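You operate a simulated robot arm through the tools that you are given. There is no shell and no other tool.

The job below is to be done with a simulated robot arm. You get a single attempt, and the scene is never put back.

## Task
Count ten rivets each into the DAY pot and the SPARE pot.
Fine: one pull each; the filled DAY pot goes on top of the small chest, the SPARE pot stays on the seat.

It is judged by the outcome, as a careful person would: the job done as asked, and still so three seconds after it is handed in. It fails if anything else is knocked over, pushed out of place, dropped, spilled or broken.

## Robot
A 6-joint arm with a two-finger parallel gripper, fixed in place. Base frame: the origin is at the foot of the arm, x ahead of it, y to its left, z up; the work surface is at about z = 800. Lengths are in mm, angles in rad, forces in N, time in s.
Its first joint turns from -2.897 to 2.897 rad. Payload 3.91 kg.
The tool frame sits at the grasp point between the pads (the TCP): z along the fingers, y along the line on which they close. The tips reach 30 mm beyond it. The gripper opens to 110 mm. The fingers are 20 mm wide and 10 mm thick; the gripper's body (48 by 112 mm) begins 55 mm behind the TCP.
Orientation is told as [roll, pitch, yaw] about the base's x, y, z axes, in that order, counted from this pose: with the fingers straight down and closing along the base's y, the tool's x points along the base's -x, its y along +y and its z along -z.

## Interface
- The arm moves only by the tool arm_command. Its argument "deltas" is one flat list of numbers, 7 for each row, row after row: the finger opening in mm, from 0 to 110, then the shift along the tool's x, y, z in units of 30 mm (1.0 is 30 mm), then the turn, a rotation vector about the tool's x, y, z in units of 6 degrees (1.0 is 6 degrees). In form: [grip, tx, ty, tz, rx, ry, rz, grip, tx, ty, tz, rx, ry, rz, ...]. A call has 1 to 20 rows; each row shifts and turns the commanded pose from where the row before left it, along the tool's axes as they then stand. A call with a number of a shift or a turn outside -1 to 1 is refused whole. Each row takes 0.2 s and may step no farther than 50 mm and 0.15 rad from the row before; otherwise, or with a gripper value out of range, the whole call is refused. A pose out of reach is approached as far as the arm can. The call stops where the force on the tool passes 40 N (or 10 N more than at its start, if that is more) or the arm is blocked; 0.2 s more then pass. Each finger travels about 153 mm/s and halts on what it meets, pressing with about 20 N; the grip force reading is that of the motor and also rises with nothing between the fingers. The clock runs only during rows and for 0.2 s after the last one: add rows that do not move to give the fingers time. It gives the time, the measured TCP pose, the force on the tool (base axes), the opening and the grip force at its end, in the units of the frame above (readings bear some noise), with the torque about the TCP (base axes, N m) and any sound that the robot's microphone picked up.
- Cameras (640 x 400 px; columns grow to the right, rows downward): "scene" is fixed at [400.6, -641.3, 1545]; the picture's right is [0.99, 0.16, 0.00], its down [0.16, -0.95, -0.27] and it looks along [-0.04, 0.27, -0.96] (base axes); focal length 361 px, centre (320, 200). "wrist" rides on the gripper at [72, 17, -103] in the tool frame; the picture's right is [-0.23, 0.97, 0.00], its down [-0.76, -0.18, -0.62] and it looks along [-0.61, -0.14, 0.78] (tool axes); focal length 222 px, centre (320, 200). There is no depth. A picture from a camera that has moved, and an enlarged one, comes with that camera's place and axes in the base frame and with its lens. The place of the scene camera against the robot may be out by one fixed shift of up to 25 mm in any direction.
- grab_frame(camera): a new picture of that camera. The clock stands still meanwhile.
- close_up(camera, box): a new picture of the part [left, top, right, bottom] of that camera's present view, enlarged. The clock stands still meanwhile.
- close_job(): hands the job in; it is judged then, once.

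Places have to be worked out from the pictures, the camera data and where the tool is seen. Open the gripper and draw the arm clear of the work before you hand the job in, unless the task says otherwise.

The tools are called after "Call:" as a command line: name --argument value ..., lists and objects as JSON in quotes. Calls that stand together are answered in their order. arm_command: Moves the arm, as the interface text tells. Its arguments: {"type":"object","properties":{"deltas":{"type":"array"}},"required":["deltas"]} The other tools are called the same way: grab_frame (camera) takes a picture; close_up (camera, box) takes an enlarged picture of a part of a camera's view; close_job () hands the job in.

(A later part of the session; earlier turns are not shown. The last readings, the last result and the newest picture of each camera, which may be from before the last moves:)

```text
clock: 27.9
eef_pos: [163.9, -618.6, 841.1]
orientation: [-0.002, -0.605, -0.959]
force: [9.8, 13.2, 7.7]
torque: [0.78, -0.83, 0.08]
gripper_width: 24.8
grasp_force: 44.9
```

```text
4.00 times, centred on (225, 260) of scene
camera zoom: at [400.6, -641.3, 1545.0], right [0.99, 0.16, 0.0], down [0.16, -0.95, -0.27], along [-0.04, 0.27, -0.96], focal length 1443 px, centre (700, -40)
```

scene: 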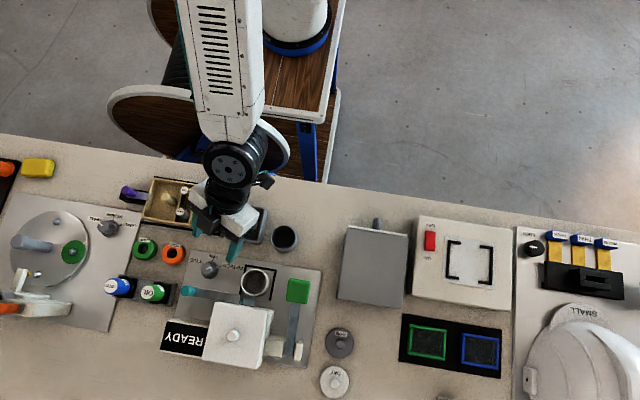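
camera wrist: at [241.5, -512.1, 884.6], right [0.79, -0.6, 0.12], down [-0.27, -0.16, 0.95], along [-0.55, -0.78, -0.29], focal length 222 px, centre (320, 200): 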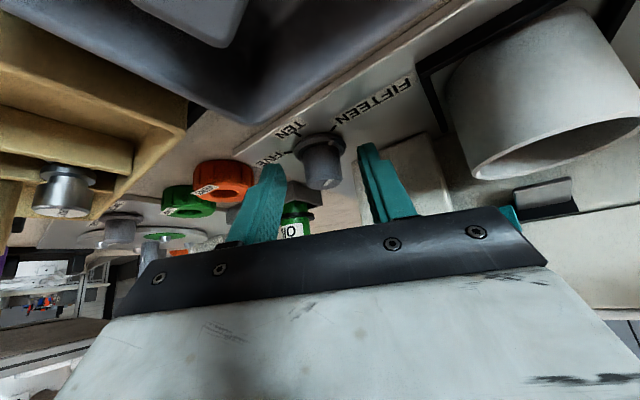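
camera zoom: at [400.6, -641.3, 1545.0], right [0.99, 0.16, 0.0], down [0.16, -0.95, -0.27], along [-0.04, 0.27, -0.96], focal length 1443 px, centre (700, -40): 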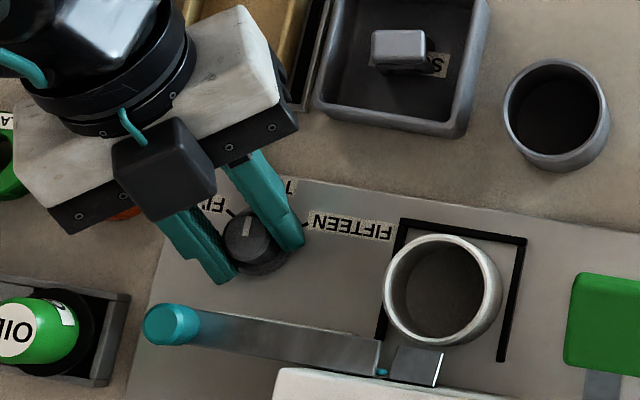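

By my rays the pointer is at about 87° and TEN at about 88°. I'll release and back straight out along the tool axis, then check the dial.

Call:
arm_command --deltas '[50, 0, 0, 0, 0, 0, 0, 50, 0, 0, 0, 0, 0, 0, 50, 0, 0, -0.8, 0, 0, 0, 50, 0, 0, -0.8, 0, 0, 0, 50, 0, 0, -0.9, 0, 0, 0]'

Call:
close_up --camera "scene" --box '[190, 255, 250, 295]'

Call:
close_up --camera "wrist" --box '[270, 80, 370, 160]'

```text
clock: 29.1
eef_pos: [138.6, -584.5, 902.5]
orientation: [-0.005, -0.604, -0.958]
force: [-0.3, 0.2, 0.3]
torque: [-0.01, -0.01, -0.01]
gripper_width: 49.6
grasp_force: 0.0
```

```text
10.00 times, centred on (220, 275) of scene
camera zoom: at [400.6, -641.3, 1545.0], right [0.99, 0.16, 0.0], down [0.16, -0.95, -0.27], along [-0.04, 0.27, -0.96], focal length 3607 px, centre (1320, -550)
```

zoom: 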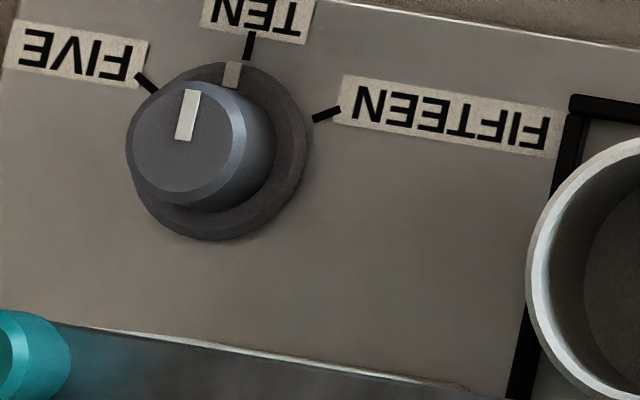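

```text
5.00 times, centred on (320, 120) of wrist
camera zoom: at [84.4, -477.7, 946.4], right [0.91, 0.4, 0.13], down [0.01, -0.32, 0.95], along [0.42, -0.86, -0.3], focal length 1111 px, centre (320, 600)
```

zoom: 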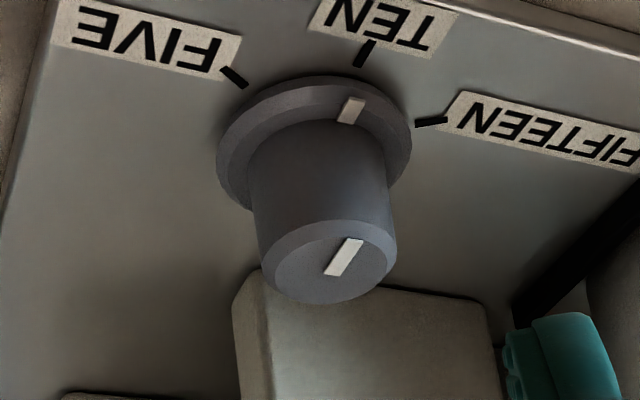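

The dial now reads TEN; the pointer moved 60° from FIFTEEN. I'll lift, turn to close along x with the fingers pointing straight down, and then go to the green lever.

Call:
arm_command --deltas '[80, -0.631, 0, -0.914, 0, 0, 0, 80, -0.631, 0, -0.914, 0, 0, 0, 80, -0.631, 0, -0.914, 0, 0, 0, 80, 0, 0, 0, 0.554, 0, 0.802, 80, 0, 0, 0, 0.554, 0, 0.802, 80, 0, 0, 0, 0.554, 0, 0.802, 80, 0, 0, 0, 0.554, 0, 0.802, 80, 0, 0, 0, 0.554, 0, 0.802, 80, 0, 0, 0, 0.554, 0, 0.802, 80, 0, 0, 0, 0, 0.96, 0, 80, 0, 0, 0, 0, 0.96, 0, 80, 0, 0, 0, 0, 0.96, 0, 80, 0, 0, 0, 0, 0.96, 0, 80, 0, 0, 0, 0, 0.96, 0, 80, 0, 0, 0, 0, 0.96, 0]'

```text
clock: 32.3
eef_pos: [104.1, -549.1, 940.6]
orientation: [0.168, -0.114, -1.557]
force: [0.8, -0.3, 0.0]
torque: [-0.04, -0.01, -0.04]
gripper_width: 79.8
grasp_force: 0.0
out of reach, approached as far as the arm can: row 11, 12, 13, 14, 15
```

The un-tilting went partly out of reach and the pose settled at (104,-549,941) with a small residual tilt. I'll move outward to a point above the lever, well clear of everything, and recheck the pose there.

Call:
arm_command --deltas '[80, -0.381, 0.979, -0.089, 0, 0, 0, 80, -0.381, 0.979, -0.089, 0, 0, 0, 80, -0.381, 0.979, -0.089, 0, 0, 0, 80, -0.381, 0.979, -0.089, 0, 0, 0, 80, -0.381, 0.979, -0.089, 0, 0, 0, 80, -0.381, 0.979, -0.089, 0, 0, 0, 80, -0.381, 0.979, -0.089, 0, 0, 0, 80, -0.381, 0.979, -0.089, 0, 0, 0, 80, -0.381, 0.979, -0.089, 0, 0, 0]'

Call:
grab_frame --camera "scene"

```text
clock: 34.3
eef_pos: [332.3, -611.5, 953.9]
orientation: [0.202, -0.109, -1.543]
force: [-6.5, 21.6, 4.5]
torque: [0.37, -0.05, 0.89]
gripper_width: 77.9
grasp_force: 0.1
out of reach, approached as far as the arm can: row 1, 2, 3, 4, 6, 7, 8, 9
```

```text
taken
```

scene: 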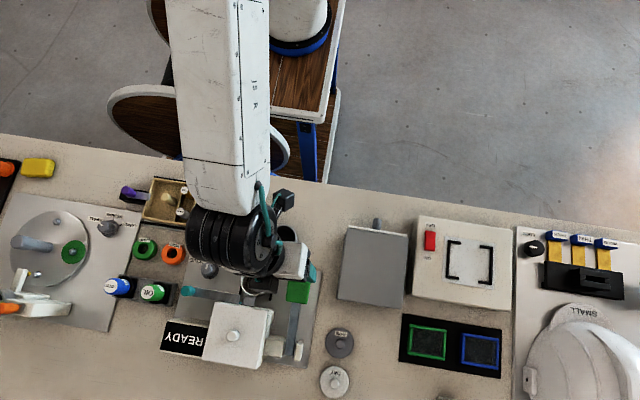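

The arm reports out of reach with 21 N in +y, which suggests contact. I'll look before moving further.

Call:
close_up --camera "scene" --box '[170, 180, 340, 310]'

Call:
grab_frame --camera "wrist"

Call:
close_up --camera "scene" --box '[220, 250, 330, 340]'

```text
3.08 times, centred on (255, 245) of scene
camera zoom: at [400.6, -641.3, 1545.0], right [0.99, 0.16, 0.0], down [0.16, -0.95, -0.27], along [-0.04, 0.27, -0.96], focal length 1110 px, centre (520, 62)
```

zoom: 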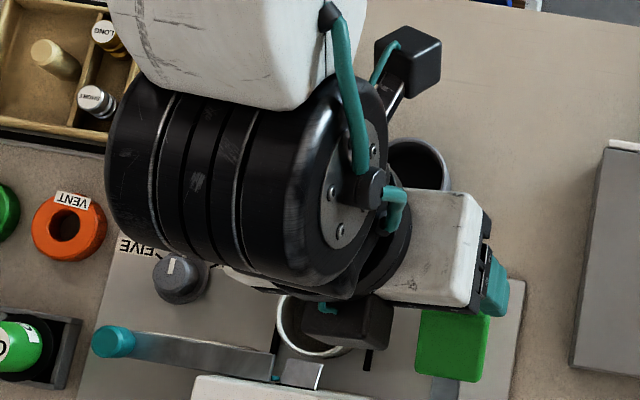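

```text
taken
camera wrist: at [326.0, -529.1, 1050.4], right [0.96, -0.18, 0.22], down [-0.28, -0.7, 0.65], along [0.04, -0.69, -0.72], focal length 222 px, centre (320, 200)
```

wrist: 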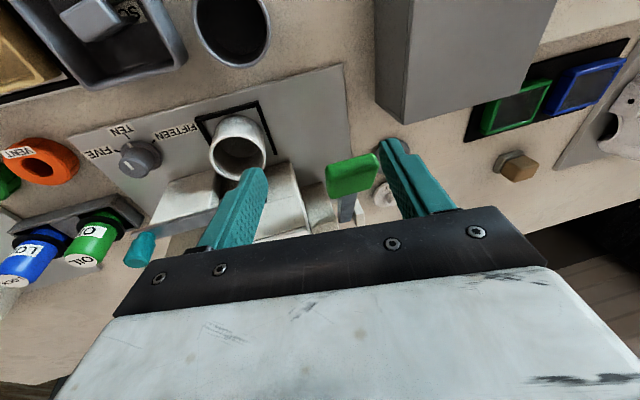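

```text
4.44 times, centred on (275, 295) of scene
camera zoom: at [400.6, -641.3, 1545.0], right [0.99, 0.16, 0.0], down [0.16, -0.95, -0.27], along [-0.04, 0.27, -0.96], focal length 1603 px, centre (520, -222)
```

zoom: 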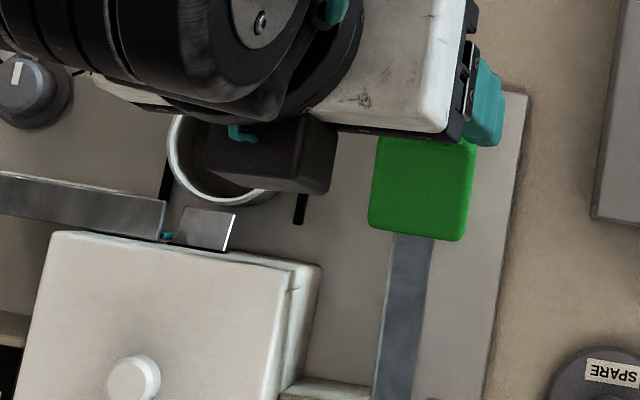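

The right finger seems to be touching the front of the green grip. The wrist is wound up against a joint limit from passing near its singular pose while tilted. I'll back away from the lever first, toward +y and up.

Call:
arm_command --deltas '[80, 0.5, 0.2, -0.5, 0, 0, 0, 80, 0.3, 0.1, -0.5, 0, 0, 0]'

Call:
close_up --camera "scene" --box '[220, 250, 330, 370]'

```text
clock: 34.9
eef_pos: [320.6, -581.9, 970.4]
orientation: [0.203, -0.109, -1.559]
force: [-0.2, 0.6, 0.2]
torque: [0.01, -0.02, 0.01]
gripper_width: 80.0
grasp_force: 0.1
out of reach, approached as far as the arm can: row 1, 2
```

```text
3.33 times, centred on (275, 310) of scene
camera zoom: at [400.6, -641.3, 1545.0], right [0.99, 0.16, 0.0], down [0.16, -0.95, -0.27], along [-0.04, 0.27, -0.96], focal length 1202 px, centre (470, -167)
```

zoom: 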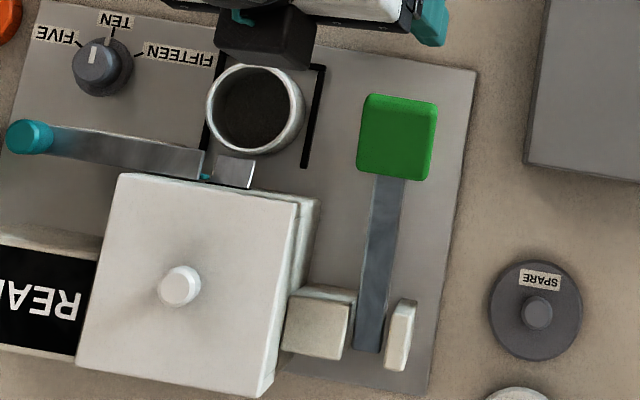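

I'm free of contact and the lever is where it was. I'll move to open space between the lever and the chest, at height, before unwinding the wrist.

Call:
arm_command --deltas '[80, -0.1, 0.83, -0.1, -0.44, -0.237, 0, 80, -0.1, 0.83, -0.1, -0.44, -0.237, 0, 80, -0.1, 0.83, -0.1, -0.44, -0.237, 0, 80, -0.1, 0.83, -0.1, -0.44, -0.237, 0]'

```text
clock: 35.9
eef_pos: [416.5, -588.6, 1006.9]
orientation: [0.363, -0.202, -1.583]
force: [0.6, 0.0, -0.1]
torque: [0.01, 0.04, -0.02]
gripper_width: 80.1
grasp_force: 0.2
```

No reach warnings now. I'll continue leaning in the same direction to about 60°, past the forearm line.

Call:
arm_command --deltas '[80, 0, 0, 0, -0.867, -0.499, 0, 80, 0, 0, 0, -0.867, -0.499, 0, 80, 0, 0, 0, -0.867, -0.499, 0, 80, 0, 0, 0, -0.867, -0.499, 0, 80, 0, 0, 0, -0.867, -0.499, 0, 80, 0, 0, 0, -0.867, -0.499, 0]'

Call:
grab_frame --camera "scene"

```text
clock: 37.3
eef_pos: [414.9, -588.5, 1006.0]
orientation: [0.978, -0.446, -1.786]
force: [0.0, 0.0, 0.9]
torque: [0.04, 0.02, 0.01]
gripper_width: 80.0
grasp_force: 0.1
```

```text
taken
```

scene: 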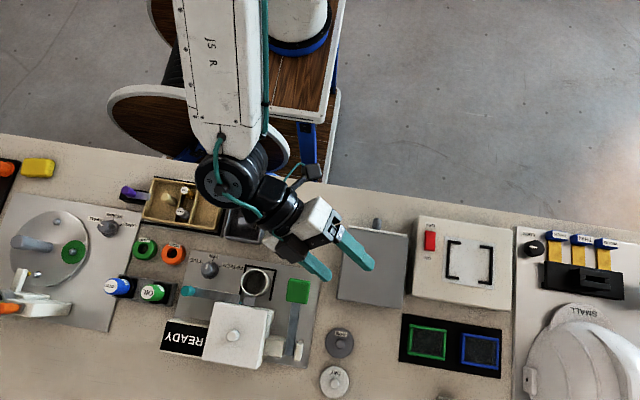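

The tool now leans 60° with open space around it. I'll swing it about the vertical by -66° so the wrist passes on the proper side.

Call:
arm_command --deltas '[80, 0, 0, 0, 0.4314, -0.7481, 0.5043, 80, 0, 0, 0, 0.4314, -0.7481, 0.5043, 80, 0, 0, 0, 0.4314, -0.7481, 0.5043, 80, 0, 0, 0, 0.4314, -0.7481, 0.5043, 80, 0, 0, 0, 0.4314, -0.7481, 0.5043, 80, 0, 0, 0, 0.4314, -0.7481, 0.5043, 80, 0, 0, 0, 0.4314, -0.7481, 0.5043, 80, 0, 0, 0, 0.4314, -0.7481, 0.5043, 80, 0, 0, 0, 0.4314, -0.7481, 0.5043, 80, 0, 0, 0, 0.4314, -0.7481, 0.5043, 80, 0, 0, 0, 0.4314, -0.7481, 0.5043]'

Call:
grab_frame --camera "scene"

```text
clock: 39.7
eef_pos: [415.4, -589.2, 1006.8]
orientation: [0.973, -0.447, -2.939]
force: [0.6, -1.0, -0.6]
torque: [-0.06, -0.01, 0.01]
gripper_width: 80.3
grasp_force: 0.1
```

```text
taken
```

scene: 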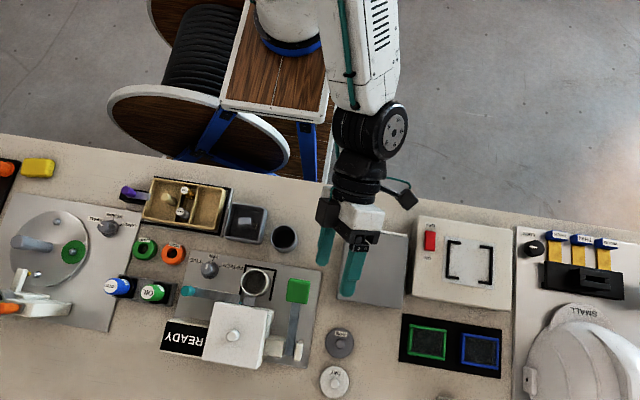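

The swing went without warnings. I'll bring the tool back to vertical.

Call:
arm_command --deltas '[80, 0, 0, 0, 0.865, 0.502, 0, 80, 0, 0, 0, 0.865, 0.502, 0, 80, 0, 0, 0, 0.865, 0.502, 0, 80, 0, 0, 0, 0.865, 0.502, 0, 80, 0, 0, 0, 0.865, 0.502, 0, 80, 0, 0, 0, 0.865, 0.502, 0, 80, 0, 0, 0, 0.865, 0.502, 0, 80, 0, 0, 0, 0.865, 0.502, 0, 80, 0, 0, 0, 0.865, 0.502, 0, 80, 0, 0, 0, 0.796, 0.462, 0]'

Call:
grab_frame --camera "scene"

```text
clock: 41.9
eef_pos: [427.7, -569.0, 977.1]
orientation: [0.125, -0.202, -2.727]
force: [-0.1, 0.0, 0.5]
torque: [0.03, -0.01, 0.02]
gripper_width: 79.9
grasp_force: 0.1
out of reach, approached as far as the arm can: row 7, 8, 9, 10
```

```text
taken
```

scene: 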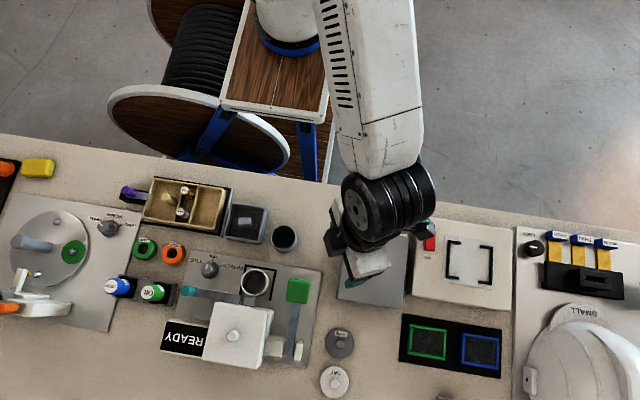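

It stalled at about 13° of tilt again, so the wrist is in its flipped branch and has to pass through its straight pose within the arm plane. I'll lean out again and line the tilt direction up with the arm azimuth of about -53°.

Call:
arm_command --deltas '[80, 0, 0, 0, -0.911, -0.412, 0, 80, 0, 0, 0, -0.911, -0.412, 0, 80, 0, 0, 0, -0.911, -0.412, 0, 80, 0, 0, 0, -0.911, -0.412, 0, 80, 0, 0, 0, -0.911, -0.412, 0, 80, 0, 0, 0, -0.911, -0.412, 0, 80, 0, 0, 0, -0.911, -0.412, 0, 80, 0, 0, 0, -0.911, -0.412, 0, 80, 0, 0, 0, -0.4717, 0.7219, -0.5062, 80, 0, 0, 0, -0.4717, 0.7219, -0.5062, 80, 0, 0, 0, -0.4717, 0.7219, -0.5062, 80, 0, 0, 0, -0.4717, 0.7219, -0.5062, 80, 0, 0, 0, -0.4717, 0.7219, -0.5062, 80, 0, 0, 0, -0.4717, 0.7219, -0.5062, 80, 0, 0, 0, -0.4717, 0.7219, -0.5062]'

Call:
grab_frame --camera "scene"

```text
clock: 45.1
eef_pos: [428.0, -569.6, 975.9]
orientation: [0.96, -0.49, -2.176]
force: [0.3, -1.4, 0.5]
torque: [-0.01, -0.03, -0.04]
gripper_width: 80.2
grasp_force: 0.0
```

```text
taken
```

scene: 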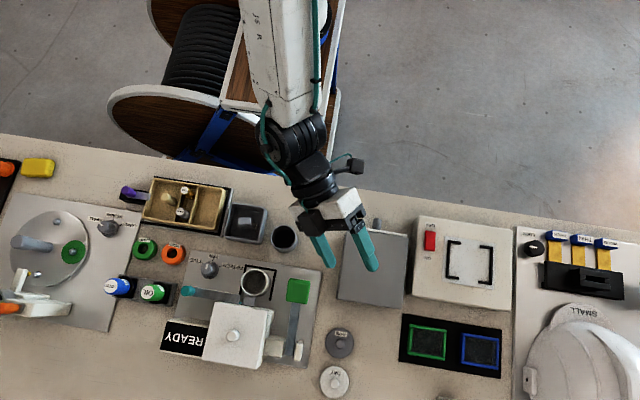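

The tool direction is in the arm plane by azimuth. I'll look at the wrist closely before un-leaning.

Call:
close_up --camera "scene" --box '[210, 0, 400, 290]'

Call:
grab_frame --camera "wrist"

```text
1.38 times, centred on (305, 145) of scene
camera zoom: at [400.6, -641.3, 1545.0], right [0.99, 0.16, 0.0], down [0.16, -0.95, -0.27], along [-0.04, 0.27, -0.96], focal length 498 px, centre (341, 276)
```

zoom: 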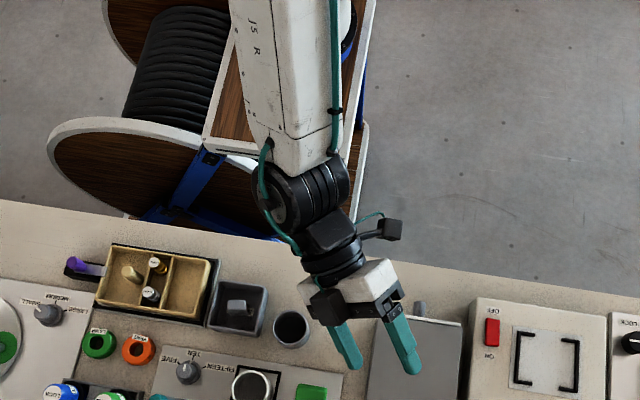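

```text
taken
camera wrist: at [422.0, -445.6, 1007.2], right [0.56, -0.17, 0.81], down [-0.83, -0.12, 0.55], along [0.0, -0.98, -0.21], focal length 222 px, centre (320, 200)
```

wrist: 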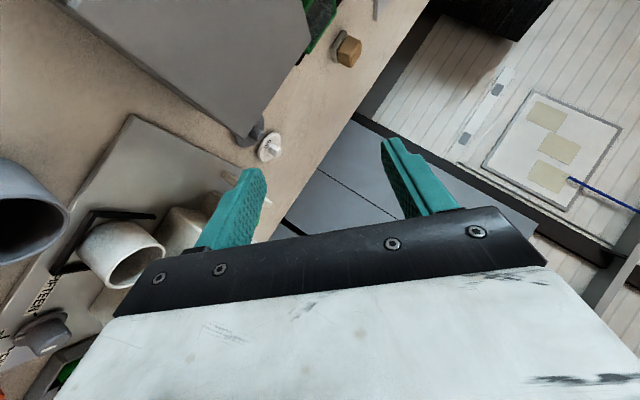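

The forearm's cable sits on its right side, so the fourth joint is still rolled and the forearm plane is nearer azimuth -74°. I'll rotate -21° about the vertical and look at the cable position again.

Call:
arm_command --deltas '[80, 0, 0, 0, 0.4717, -0.7219, 0.5062, 80, 0, 0, 0, 0.4717, -0.7219, 0.5062, 80, 0, 0, 0, 0.4717, -0.7219, 0.5062, 80, 0, 0, 0, 0.236, -0.361, 0.253]'

Call:
close_up --camera "scene" --box '[210, 0, 400, 290]'

```text
clock: 46.1
eef_pos: [427.7, -570.1, 976.9]
orientation: [0.961, -0.491, -2.546]
force: [0.0, -0.3, -0.2]
torque: [0.03, 0.01, -0.01]
gripper_width: 79.9
grasp_force: 0.1
```

```text
1.38 times, centred on (305, 145) of scene
camera zoom: at [400.6, -641.3, 1545.0], right [0.99, 0.16, 0.0], down [0.16, -0.95, -0.27], along [-0.04, 0.27, -0.96], focal length 498 px, centre (341, 276)
```

zoom: 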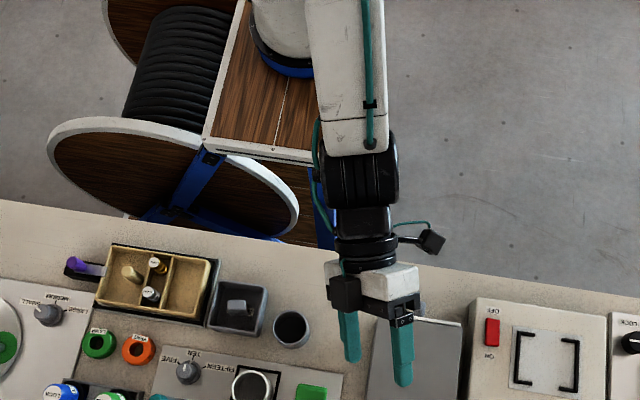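

The forearm, cable and tool are now nearly in line. I'll un-lean in the arm plane in small steps and watch for reach warnings.

Call:
arm_command --deltas '[80, 0, 0, 0, 0.8377, 0.5461, 0, 80, 0, 0, 0, 0.8377, 0.5461, 0, 80, 0, 0, 0, 0.8377, 0.5461, 0]'

Call:
close_up --camera "scene" --box '[210, 0, 400, 290]'

```text
clock: 46.9
eef_pos: [425.9, -570.0, 976.6]
orientation: [0.661, -0.389, -2.423]
force: [-0.1, 0.1, 0.4]
torque: [0.04, 0.05, -0.01]
gripper_width: 80.0
grasp_force: 0.0
```

```text
1.38 times, centred on (305, 145) of scene
camera zoom: at [400.6, -641.3, 1545.0], right [0.99, 0.16, 0.0], down [0.16, -0.95, -0.27], along [-0.04, 0.27, -0.96], focal length 498 px, centre (341, 276)
```

zoom: 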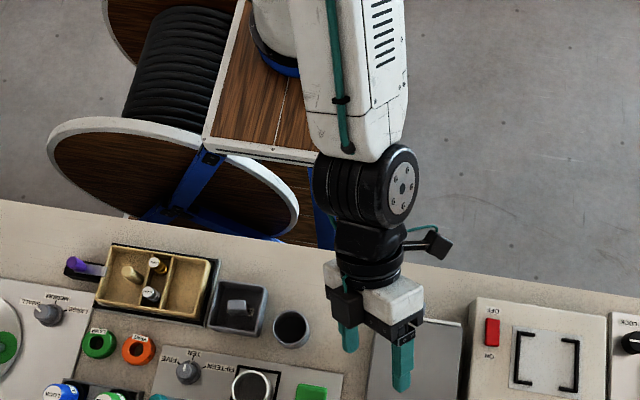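

The cable has drifted left, so the tool sits a little on the minus side. I'll rotate +9° about the vertical to re-centre and look.

Call:
arm_command --deltas '[80, 0, 0, 0, -0.3793, 0.568, -0.7304, 80, 0, 0, 0, -0.19, 0.284, -0.365]'

Call:
close_up --camera "scene" --box '[210, 0, 400, 290]'

```text
clock: 47.5
eef_pos: [426.5, -573.2, 979.4]
orientation: [0.65, -0.382, -2.342]
force: [0.3, 0.1, 0.2]
torque: [-0.01, -0.01, -0.02]
gripper_width: 80.0
grasp_force: 0.0
out of reach, approached as far as the arm can: row 2
```

```text
1.38 times, centred on (305, 145) of scene
camera zoom: at [400.6, -641.3, 1545.0], right [0.99, 0.16, 0.0], down [0.16, -0.95, -0.27], along [-0.04, 0.27, -0.96], focal length 498 px, centre (341, 276)
```

zoom: 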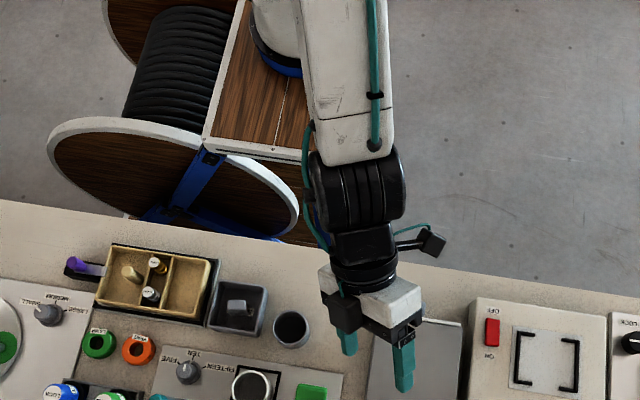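

The fourth joint is near centre now. I'll continue un-leaning 18° in this plane.

Call:
arm_command --deltas '[80, 0, 0, 0, 0.8332, 0.5532, 0, 80, 0, 0, 0, 0.8332, 0.5532, 0, 80, 0, 0, 0, 0.8332, 0.5532, 0]'

Call:
close_up --camera "scene" --box '[210, 0, 400, 290]'

```text
clock: 48.3
eef_pos: [427.3, -572.4, 978.6]
orientation: [0.36, -0.233, -2.253]
force: [0.3, 0.0, 0.2]
torque: [-0.03, 0.01, 0.03]
gripper_width: 79.9
grasp_force: 0.0
```

```text
1.38 times, centred on (305, 145) of scene
camera zoom: at [400.6, -641.3, 1545.0], right [0.99, 0.16, 0.0], down [0.16, -0.95, -0.27], along [-0.04, 0.27, -0.96], focal length 498 px, centre (341, 276)
```

zoom: 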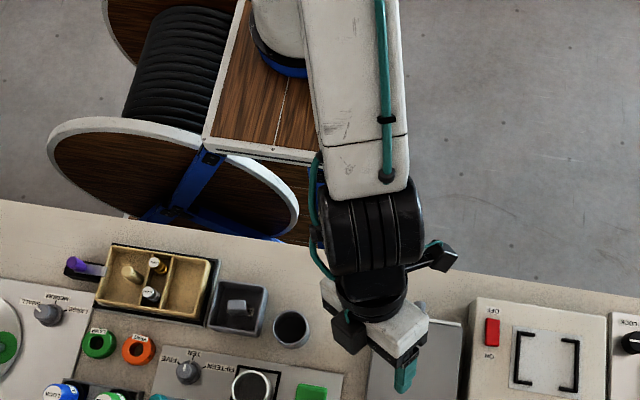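

No reach warning this time. I'll finish un-leaning to vertical.

Call:
arm_command --deltas '[80, 0, 0, 0, 0.674, 0.454, 0, 80, 0, 0, 0, 0.674, 0.454, 0, 80, 0, 0, 0, 0.674, 0.454, 0, 80, 0, 0, 0, 0.674, 0.454, 0, 80, 0, 0, 0, 0.674, 0.454, 0]'

Call:
grab_frame --camera "scene"

```text
clock: 49.5
eef_pos: [427.5, -573.2, 978.5]
orientation: [0.0, 0.002, -2.214]
force: [-0.4, 0.1, 0.1]
torque: [0.01, -0.01, -0.01]
gripper_width: 79.9
grasp_force: 0.1
```

```text
taken
```

scene: 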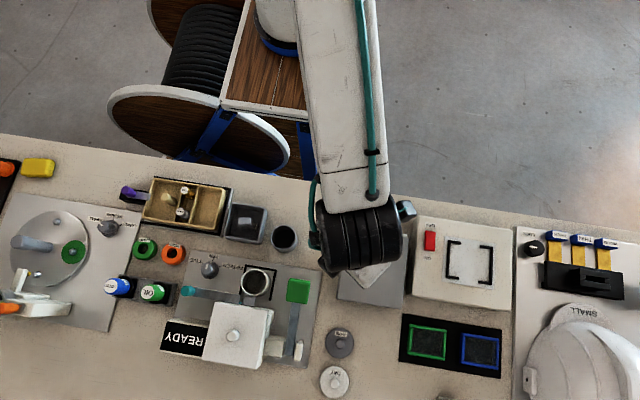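

The arm is back to a clean tool-down pose. I'll turn to yaw -90°, closing along x, and move to a point above the green grip.

Call:
arm_command --deltas '[80, 0, 0, 0, 0, 0, -0.877, 80, 0, 0, 0, 0, 0, -0.877, 80, 0, 0, 0, 0, 0, -0.877, 80, 0, 0, 0, 0, 0, -0.877, 80, 0, 0, 0, 0, 0, -0.877, 80, 0, 0, 0, 0, 0, -0.877, 80, 0, 0, 0, 0, 0, -0.877, 80, -0.578, -0.728, -0.35, 0, 0, 0, 80, -0.578, -0.728, -0.35, 0, 0, 0, 80, -0.578, -0.728, -0.35, 0, 0, 0]'

Call:
grab_frame --camera "wrist"

Call:
close_up --camera "scene" --box '[170, 230, 350, 390]'

```text
clock: 51.7
eef_pos: [362.0, -623.4, 1011.2]
orientation: [0.002, 0.002, -1.567]
force: [0.2, 0.5, -0.6]
torque: [0.0, 0.05, -0.04]
gripper_width: 79.9
grasp_force: 0.1
```

```text
taken
camera wrist: at [377.7, -552.4, 1114.3], right [0.97, -0.22, 0.0], down [-0.18, -0.76, 0.62], along [-0.14, -0.61, -0.78], focal length 222 px, centre (320, 200)
```

wrist: 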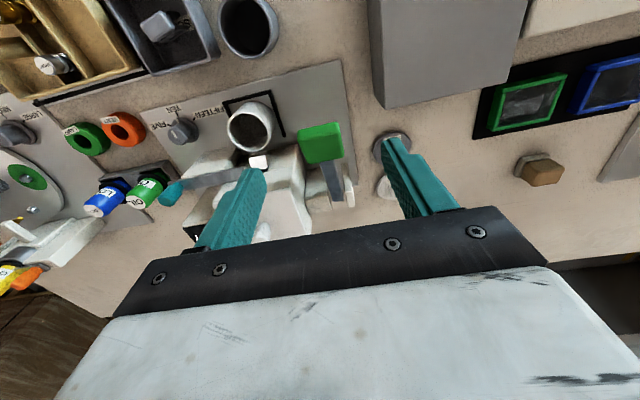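

```text
2.50 times, centred on (260, 310) of scene
camera zoom: at [400.6, -641.3, 1545.0], right [0.99, 0.16, 0.0], down [0.16, -0.95, -0.27], along [-0.04, 0.27, -0.96], focal length 902 px, centre (470, -75)
```

zoom: 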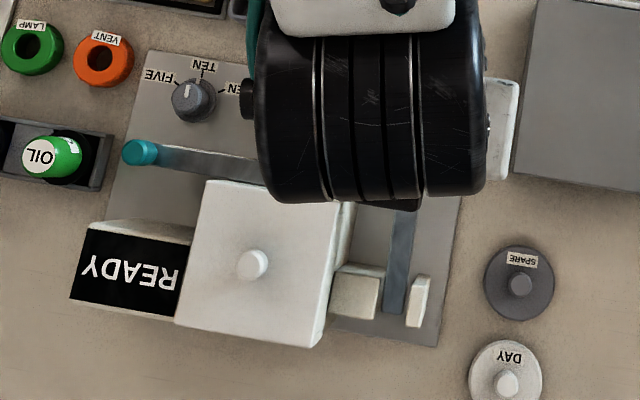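

The view is clear and the sign still shows READY. I'll enlarge the lever, pot and spout from here to measure them.

Call:
close_up --camera "wrist" --box '[210, 80, 370, 220]'

Call:
close_up --camera "wrist" --box '[280, 100, 370, 220]'

Call:
close_up --camera "wrist" --box '[215, 85, 285, 175]'

```text
2.86 times, centred on (290, 150) of wrist
camera zoom: at [377.7, -552.4, 1114.3], right [0.97, -0.22, 0.0], down [-0.18, -0.76, 0.62], along [-0.14, -0.61, -0.78], focal length 635 px, centre (406, 343)
```

zoom: 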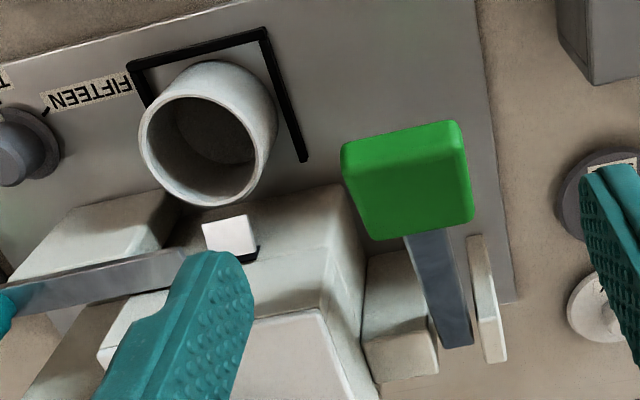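

```text
3.33 times, centred on (325, 160) of wrist
camera zoom: at [377.7, -552.4, 1114.3], right [0.97, -0.22, 0.0], down [-0.18, -0.76, 0.62], along [-0.14, -0.61, -0.78], focal length 740 px, centre (303, 333)
```

zoom: 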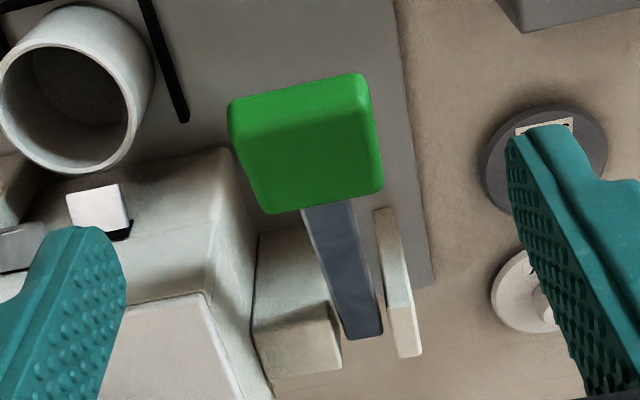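

```text
4.44 times, centred on (250, 130) of wrist
camera zoom: at [377.7, -552.4, 1114.3], right [0.97, -0.22, 0.0], down [-0.18, -0.76, 0.62], along [-0.14, -0.61, -0.78], focal length 987 px, centre (631, 511)
```

zoom: 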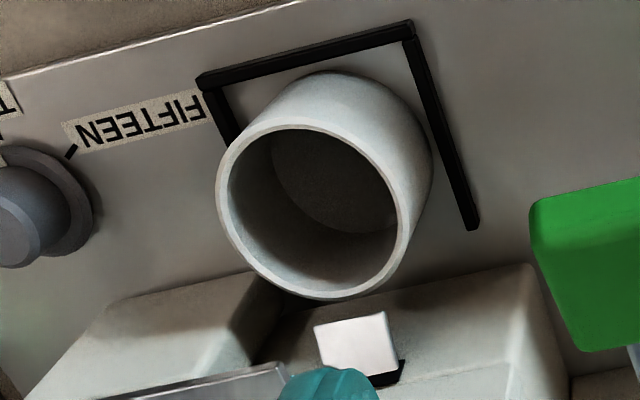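

The green grip is about 36 mm wide, centred near (361,-639,920). The white pot is about 53 mm across, about 47 mm tall, and centred in its seat at about (269,-636). I'll descend to straddle the grip with a 62 mm opening.

Call:
arm_command --deltas '[62, -0.173, -0.011, 0.79, 0, 0, 0, 62, -0.173, -0.011, 0.79, 0, 0, 0, 62, -0.173, -0.011, 0.79, 0, 0, 0]'

Call:
grab_frame --camera "wrist"

Call:
close_up --camera "wrist" --box '[240, 110, 400, 220]'

```text
clock: 52.5
eef_pos: [361.6, -639.2, 938.4]
orientation: [-0.001, -0.002, -1.567]
force: [-0.3, 0.5, 0.4]
torque: [-0.01, -0.01, -0.02]
gripper_width: 62.1
grasp_force: 0.0
```

```text
taken
camera wrist: at [377.8, -566.9, 1042.9], right [0.97, -0.23, 0.0], down [-0.18, -0.76, 0.62], along [-0.14, -0.61, -0.78], focal length 222 px, centre (320, 200)
```

wrist: 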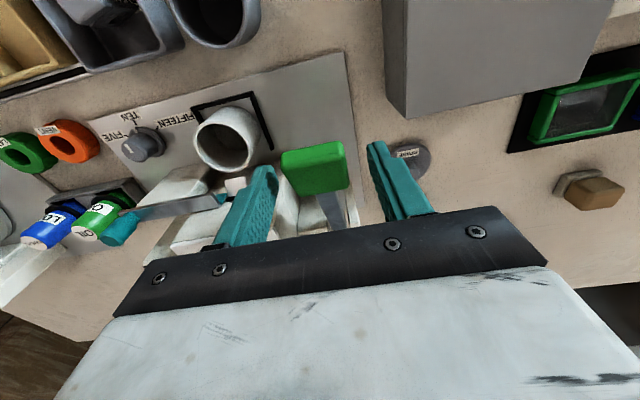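

```text
3.64 times, centred on (320, 165) of wrist
camera zoom: at [377.8, -566.9, 1042.9], right [0.97, -0.23, 0.0], down [-0.18, -0.76, 0.62], along [-0.14, -0.61, -0.78], focal length 808 px, centre (320, 327)
```

zoom: 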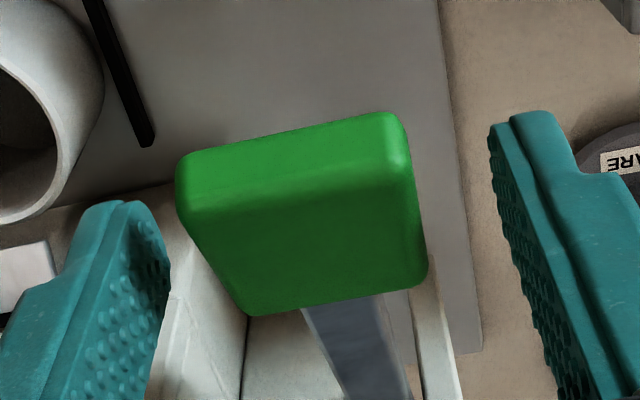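

The grip is nearly centred, about 2 mm toward -x. I'll shift 2 mm and close on it.

Call:
arm_command --deltas '[62, 0, -0.06, 0, 0, 0, 0, 28, 0, 0, 0, 0, 0, 0, 28, 0, 0, 0, 0, 0, 0, 28, 0, 0, 0, 0, 0, 0]'

Call:
close_up --camera "wrist" --box '[240, 110, 400, 220]'

```text
clock: 53.5
eef_pos: [360.1, -639.2, 939.7]
orientation: [0.001, -0.001, -1.57]
force: [3.6, -1.8, -0.8]
torque: [0.05, -0.01, -0.32]
gripper_width: 37.8
grasp_force: 44.6
```

```text
3.64 times, centred on (320, 165) of wrist
camera zoom: at [376.3, -567.3, 1042.9], right [0.97, -0.23, 0.0], down [-0.18, -0.76, 0.62], along [-0.14, -0.61, -0.78], focal length 808 px, centre (320, 327)
```

zoom: 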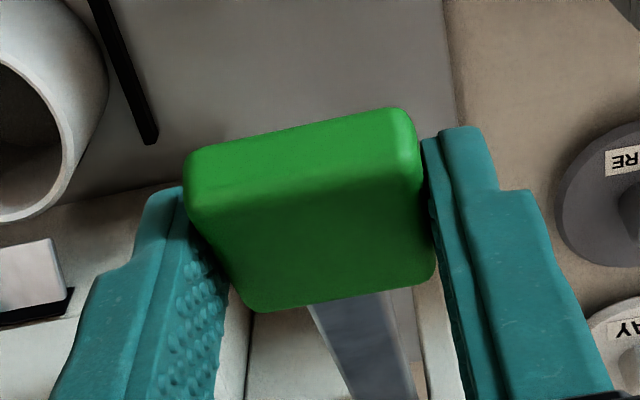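

The green grip is held firmly at 37.8 mm with little side load. I'll pull it down and around along its arc in one motion; the call will stop if the lever reaches its end.

Call:
arm_command --deltas '[28, 0.127, 0, 0.35, 0, 0, 0, 28, 0.093, 0, 0.36, 0, 0, 0, 28, 0.053, 0, 0.367, 0, 0, 0, 28, 0.013, 0, 0.373, 0, 0, 0, 28, -0.023, 0, 0.37, 0, 0, 0, 28, -0.063, 0, 0.367, 0, 0, 0, 28, -0.103, 0, 0.36, 0, 0, 0]'

Call:
grab_frame --camera "wrist"

Call:
grab_frame --camera "scene"

```text
clock: 55.1
eef_pos: [359.8, -636.2, 866.3]
orientation: [0.004, -0.005, -1.568]
force: [0.8, 15.8, 15.2]
torque: [0.73, 0.41, -0.54]
gripper_width: 37.4
grasp_force: 44.5
stopped in row 7: the force on the tool passed its limit at 65 N (the readings are from after the stop); the commanded pose is now the measured one
```

```text
taken
camera wrist: at [376.2, -563.8, 970.9], right [0.97, -0.23, 0.0], down [-0.18, -0.76, 0.62], along [-0.14, -0.61, -0.78], focal length 222 px, centre (320, 200)
```

wrist: 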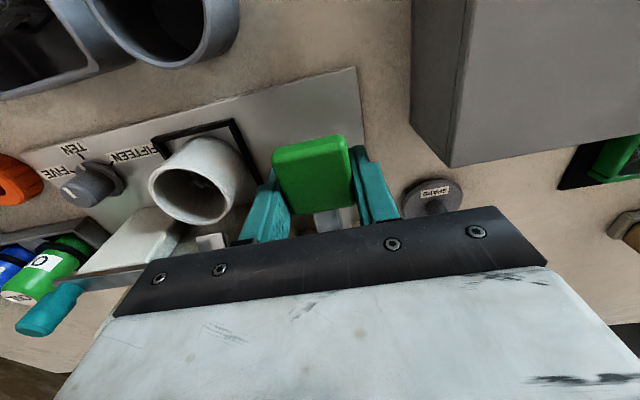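

```text
taken
```

scene: 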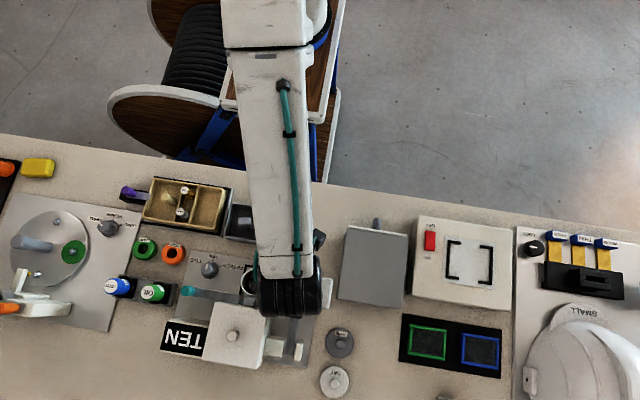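

The sign now reads TEN and the lever reached its end stop. I'll look at the sign and into the pot.

Call:
close_up --camera "scene" --box '[150, 250, 330, 390]'

Call:
close_up --camera "wrist" --box '[130, 110, 290, 250]'

```text
2.86 times, centred on (240, 320) of scene
camera zoom: at [400.6, -641.3, 1545.0], right [0.99, 0.16, 0.0], down [0.16, -0.95, -0.27], along [-0.04, 0.27, -0.96], focal length 1031 px, centre (549, -143)
```

zoom: 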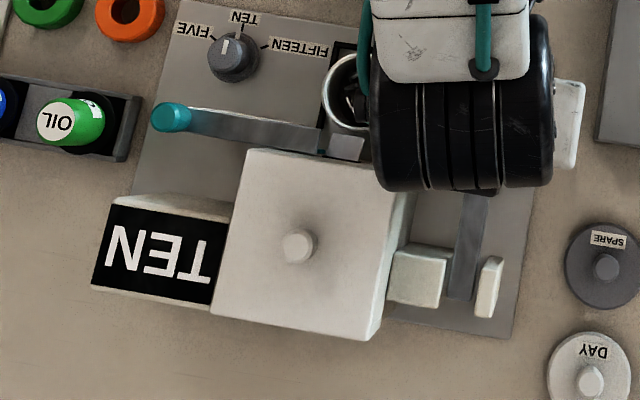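

```text
2.86 times, centred on (210, 180) of wrist
camera zoom: at [376.2, -563.8, 970.9], right [0.97, -0.23, 0.0], down [-0.18, -0.76, 0.62], along [-0.14, -0.61, -0.78], focal length 635 px, centre (634, 257)
```

zoom: 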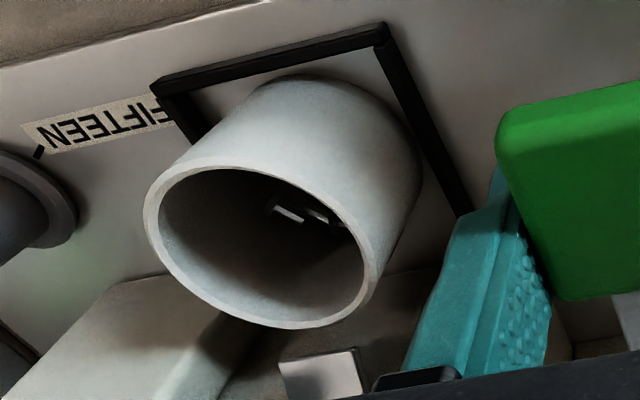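

The sign reads TEN, and rivets are visible in the white pot. I'll dwell one second for any stragglers, then guide the lever back up its arc.

Call:
arm_command --deltas '[28, 0, 0, 0, 0, 0, 0, 28, 0, 0, 0, 0, 0, 0, 28, 0, 0, 0, 0, 0, 0, 28, 0, 0, 0, 0, 0, 0, 28, 0, 0, 0, 0, 0, 0, 28, 0.1, 0, -0.423, 0, 0, 0, 28, 0.05, 0, -0.43, 0, 0, 0, 28, -0.007, 0, -0.433, 0, 0, 0, 28, -0.057, 0, -0.43, 0, 0, 0, 28, -0.107, 0, -0.42, 0, 0, 0, 28, -0.1, 0, -0.27, 0, 0, 0]'

Call:
close_up --camera "wrist" --box '[200, 90, 400, 230]'

Call:
close_up --camera "scene" --box '[150, 250, 330, 390]'

```text
clock: 57.5
eef_pos: [360.5, -641.6, 940.7]
orientation: [0.003, -0.009, -1.569]
force: [-3.1, 5.3, -7.4]
torque: [-0.26, 0.76, -0.36]
gripper_width: 37.7
grasp_force: 37.5
```

```text
2.86 times, centred on (300, 160) of wrist
camera zoom: at [376.1, -568.2, 1044.0], right [0.97, -0.22, 0.0], down [-0.18, -0.76, 0.63], along [-0.14, -0.61, -0.78], focal length 635 px, centre (377, 314)
```

zoom: 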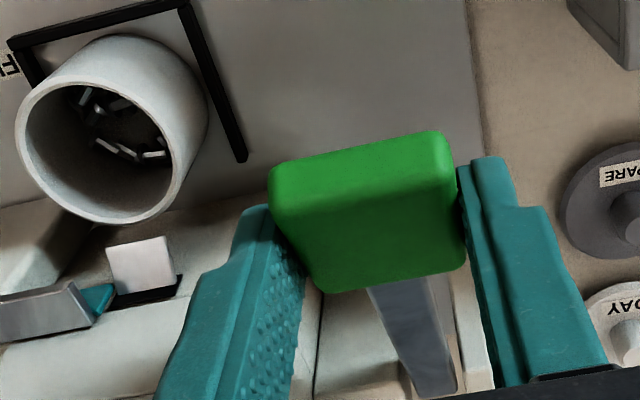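

```text
2.86 times, centred on (240, 320) of scene
camera zoom: at [400.6, -641.3, 1545.0], right [0.99, 0.16, 0.0], down [0.16, -0.95, -0.27], along [-0.04, 0.27, -0.96], focal length 1031 px, centre (549, -143)
```

zoom: 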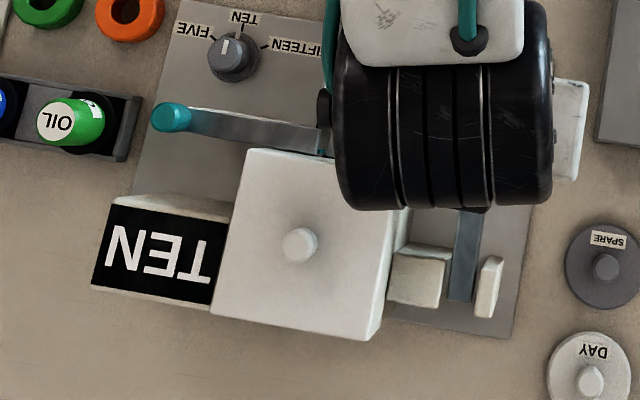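

The lever is back up at its starting height and the rivets are in the pot. I'll open and lift straight up.

Call:
arm_command --deltas '[62, 0, 0, 0, 0, 0, 0, 62, 0, 0, 0, 0, 0, 0, 62, 0, 0, -0.8, 0, 0, 0, 62, 0, 0, -0.8, 0, 0, 0, 62, 0, 0, -0.8, 0, 0, 0]'

Call:
grab_frame --camera "wrist"

Call:
close_up --camera "wrist" --box '[215, 85, 345, 205]'

```text
clock: 58.7
eef_pos: [359.0, -640.8, 1011.2]
orientation: [0.003, -0.004, -1.569]
force: [-0.4, -0.1, 0.7]
torque: [0.02, 0.01, 0.0]
gripper_width: 62.3
grasp_force: 0.2
```

```text
taken
camera wrist: at [376.2, -567.8, 1114.1], right [0.97, -0.23, 0.0], down [-0.18, -0.76, 0.63], along [-0.14, -0.61, -0.78], focal length 222 px, centre (320, 200)
```

wrist: 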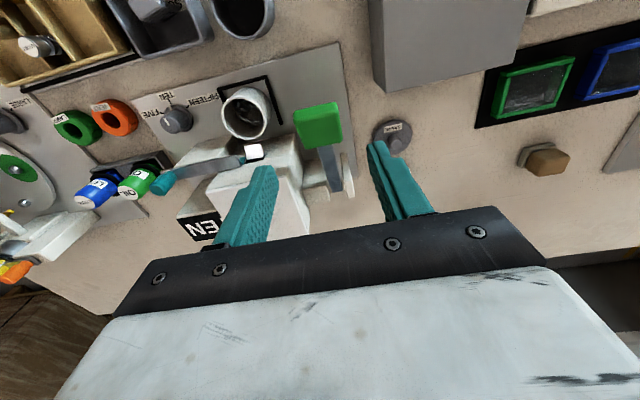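

```text
3.33 times, centred on (280, 145) of wrist
camera zoom: at [376.2, -567.8, 1114.1], right [0.97, -0.23, 0.0], down [-0.18, -0.76, 0.63], along [-0.14, -0.61, -0.78], focal length 740 px, centre (453, 383)
```

zoom: 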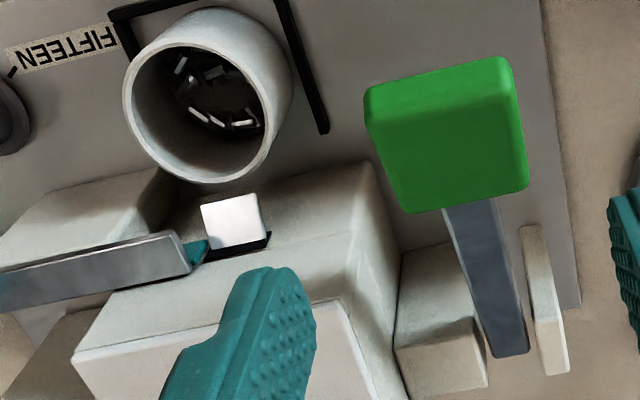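

The lever stays up by itself. Next is the DAY pot at about (269.5,-636.5), rim z≈850. The gripper's rear box would foul the hopper lid if vertical, so I'll use a modest 18° lean toward the robot and first move above the pot.

Call:
arm_command --deltas '[80, 0.333, -0.994, 0, 0, 0, 0, 80, 0.333, -0.994, 0, 0, 0, 0, 80, 0.333, -0.994, 0, 0, 0, 0, 80, 0, 0, 0, 0, -1, 0, 80, 0, 0, 0, 0, -1, 0, 80, 0, 0, 0, 0, -1, 0, 80, -0.017, 0, 0.718, 0, 0, 0, 80, -0.017, 0, 0.718, 0, 0, 0, 80, -0.017, 0, 0.718, 0, 0, 0]'

Call:
grab_frame --camera "wrist"

Call:
close_up --camera "wrist" --box '[240, 80, 400, 200]'

Call:
grab_frame --camera "scene"

```text
clock: 60.7
eef_pos: [270.2, -633.3, 948.6]
orientation: [0.004, -0.318, -1.569]
force: [-0.1, -0.6, -0.1]
torque: [-0.01, 0.0, -0.01]
gripper_width: 80.1
grasp_force: 0.1
```

```text
taken
camera wrist: at [286.6, -531.2, 1024.6], right [0.97, -0.21, 0.07], down [-0.18, -0.53, 0.83], along [-0.14, -0.82, -0.55], focal length 222 px, centre (320, 200)
```

wrist: 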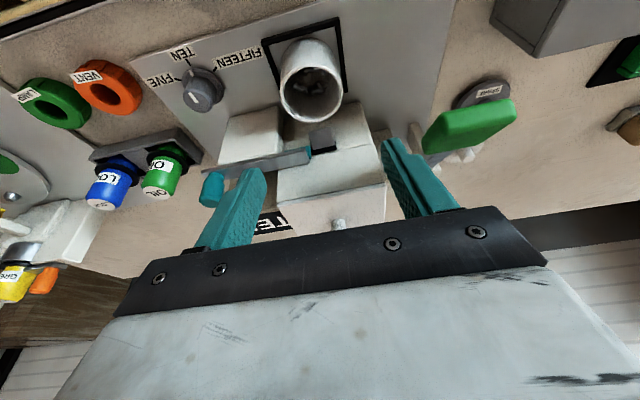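

```text
3.33 times, centred on (320, 140) of wrist
camera zoom: at [286.6, -531.2, 1024.6], right [0.97, -0.21, 0.07], down [-0.18, -0.53, 0.83], along [-0.14, -0.82, -0.55], focal length 740 px, centre (320, 400)
```

zoom: 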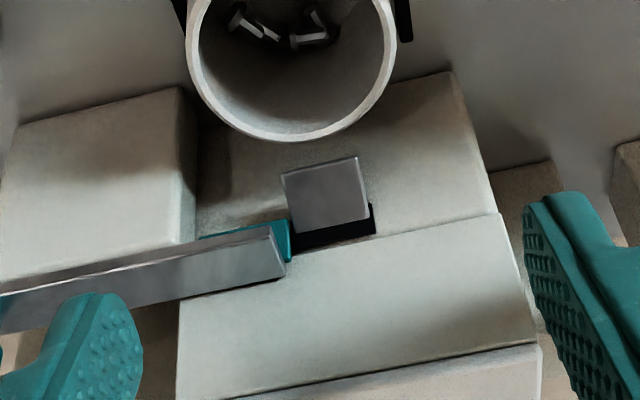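

```text
taken
```

scene: 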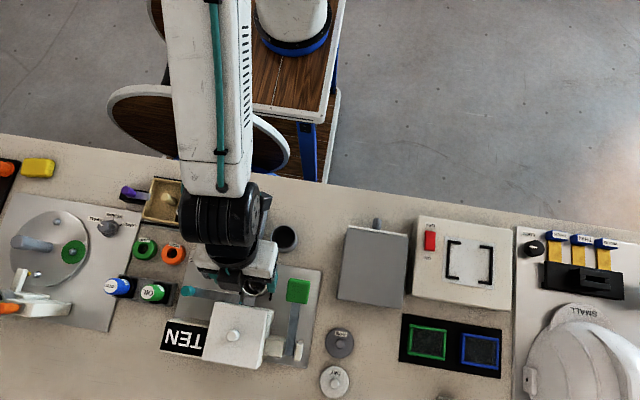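

The pot is centred under the fingers at x≈270, with the rivets visible inside. I'll descend vertically around it, stopping a bit short to check.

Call:
arm_command --deltas '[80, 0.211, -0.004, 0.627, 0, 0, 0, 80, 0.211, -0.004, 0.627, 0, 0, 0, 80, 0.211, -0.004, 0.627, 0, 0, 0, 80, 0.211, -0.004, 0.627, 0, 0, 0]'

Call:
grab_frame --camera "wrist"

Call:
close_up --camera "scene" --box '[170, 220, 340, 380]'

```text
clock: 61.7
eef_pos: [271.2, -631.6, 869.7]
orientation: [0.003, -0.319, -1.568]
force: [-0.7, 0.3, 0.7]
torque: [-0.06, -0.02, 0.0]
gripper_width: 80.1
grasp_force: 0.2
```

```text
taken
camera wrist: at [287.2, -530.7, 945.6], right [0.97, -0.21, 0.07], down [-0.18, -0.53, 0.83], along [-0.14, -0.82, -0.55], focal length 222 px, centre (320, 200)
```

wrist: 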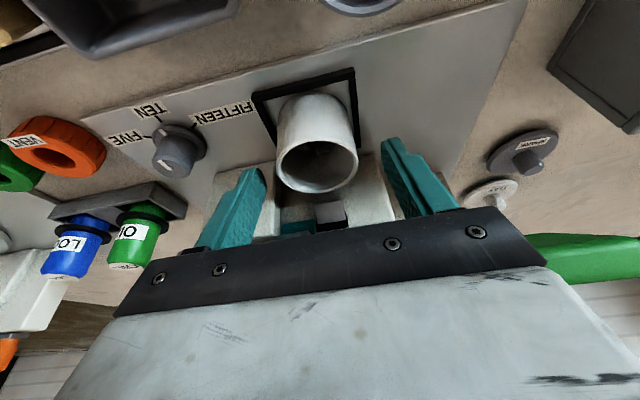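

```text
2.50 times, centred on (255, 300) of scene
camera zoom: at [400.6, -641.3, 1545.0], right [0.99, 0.16, 0.0], down [0.16, -0.95, -0.27], along [-0.04, 0.27, -0.96], focal length 902 px, centre (482, -50)
```

zoom: 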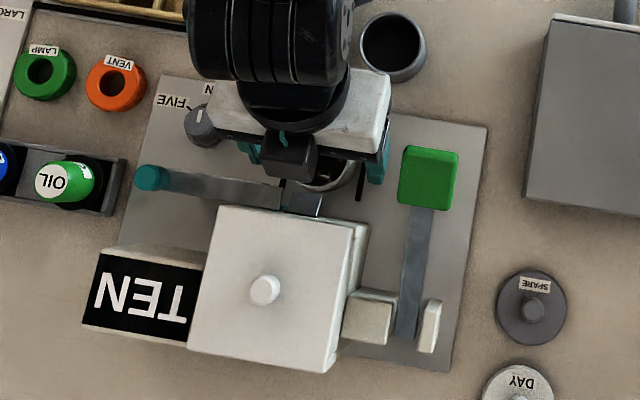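

The pot sits between the fingers with clearance all around. I'll go down the last 20 mm, shifting 1.5 mm toward -x.

Call:
arm_command --deltas '[80, 0.21, -0.05, 0.62, 0, 0, 0, 80, 0, 0, 0, 0, 0, 0]'

Call:
grab_frame --camera "wrist"

Call:
close_up --camera "wrist" --box '[220, 60, 420, 220]'

```text
clock: 62.3
eef_pos: [270.1, -631.0, 850.8]
orientation: [0.005, -0.32, -1.568]
force: [-0.4, 0.8, 0.7]
torque: [0.01, 0.0, 0.06]
gripper_width: 80.0
grasp_force: 0.1
```

```text
taken
camera wrist: at [285.7, -529.9, 925.9], right [0.97, -0.21, 0.07], down [-0.18, -0.53, 0.83], along [-0.14, -0.82, -0.55], focal length 222 px, centre (320, 200)
```

wrist: 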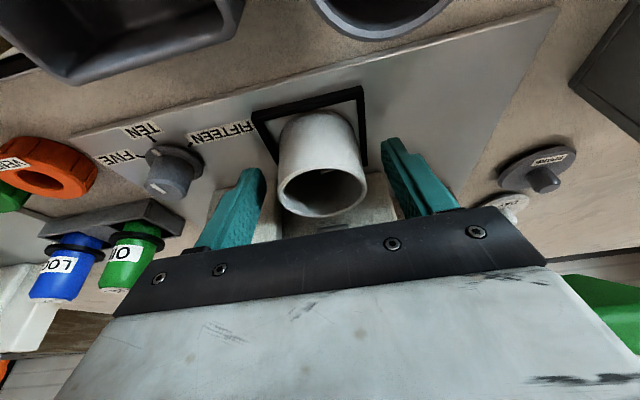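

```text
2.50 times, centred on (320, 140) of wrist
camera zoom: at [285.7, -529.9, 925.9], right [0.97, -0.21, 0.07], down [-0.18, -0.53, 0.83], along [-0.14, -0.82, -0.55], focal length 555 px, centre (320, 350)
```

zoom: 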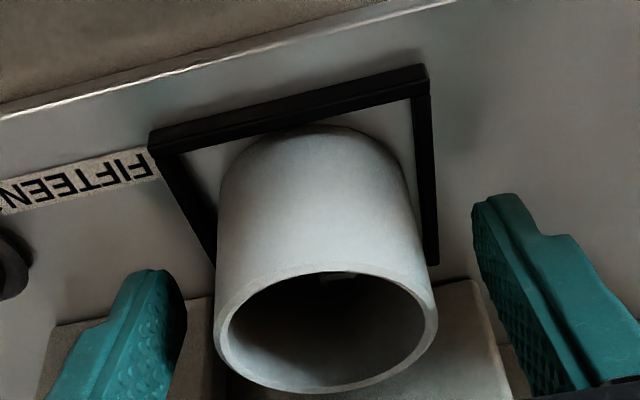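

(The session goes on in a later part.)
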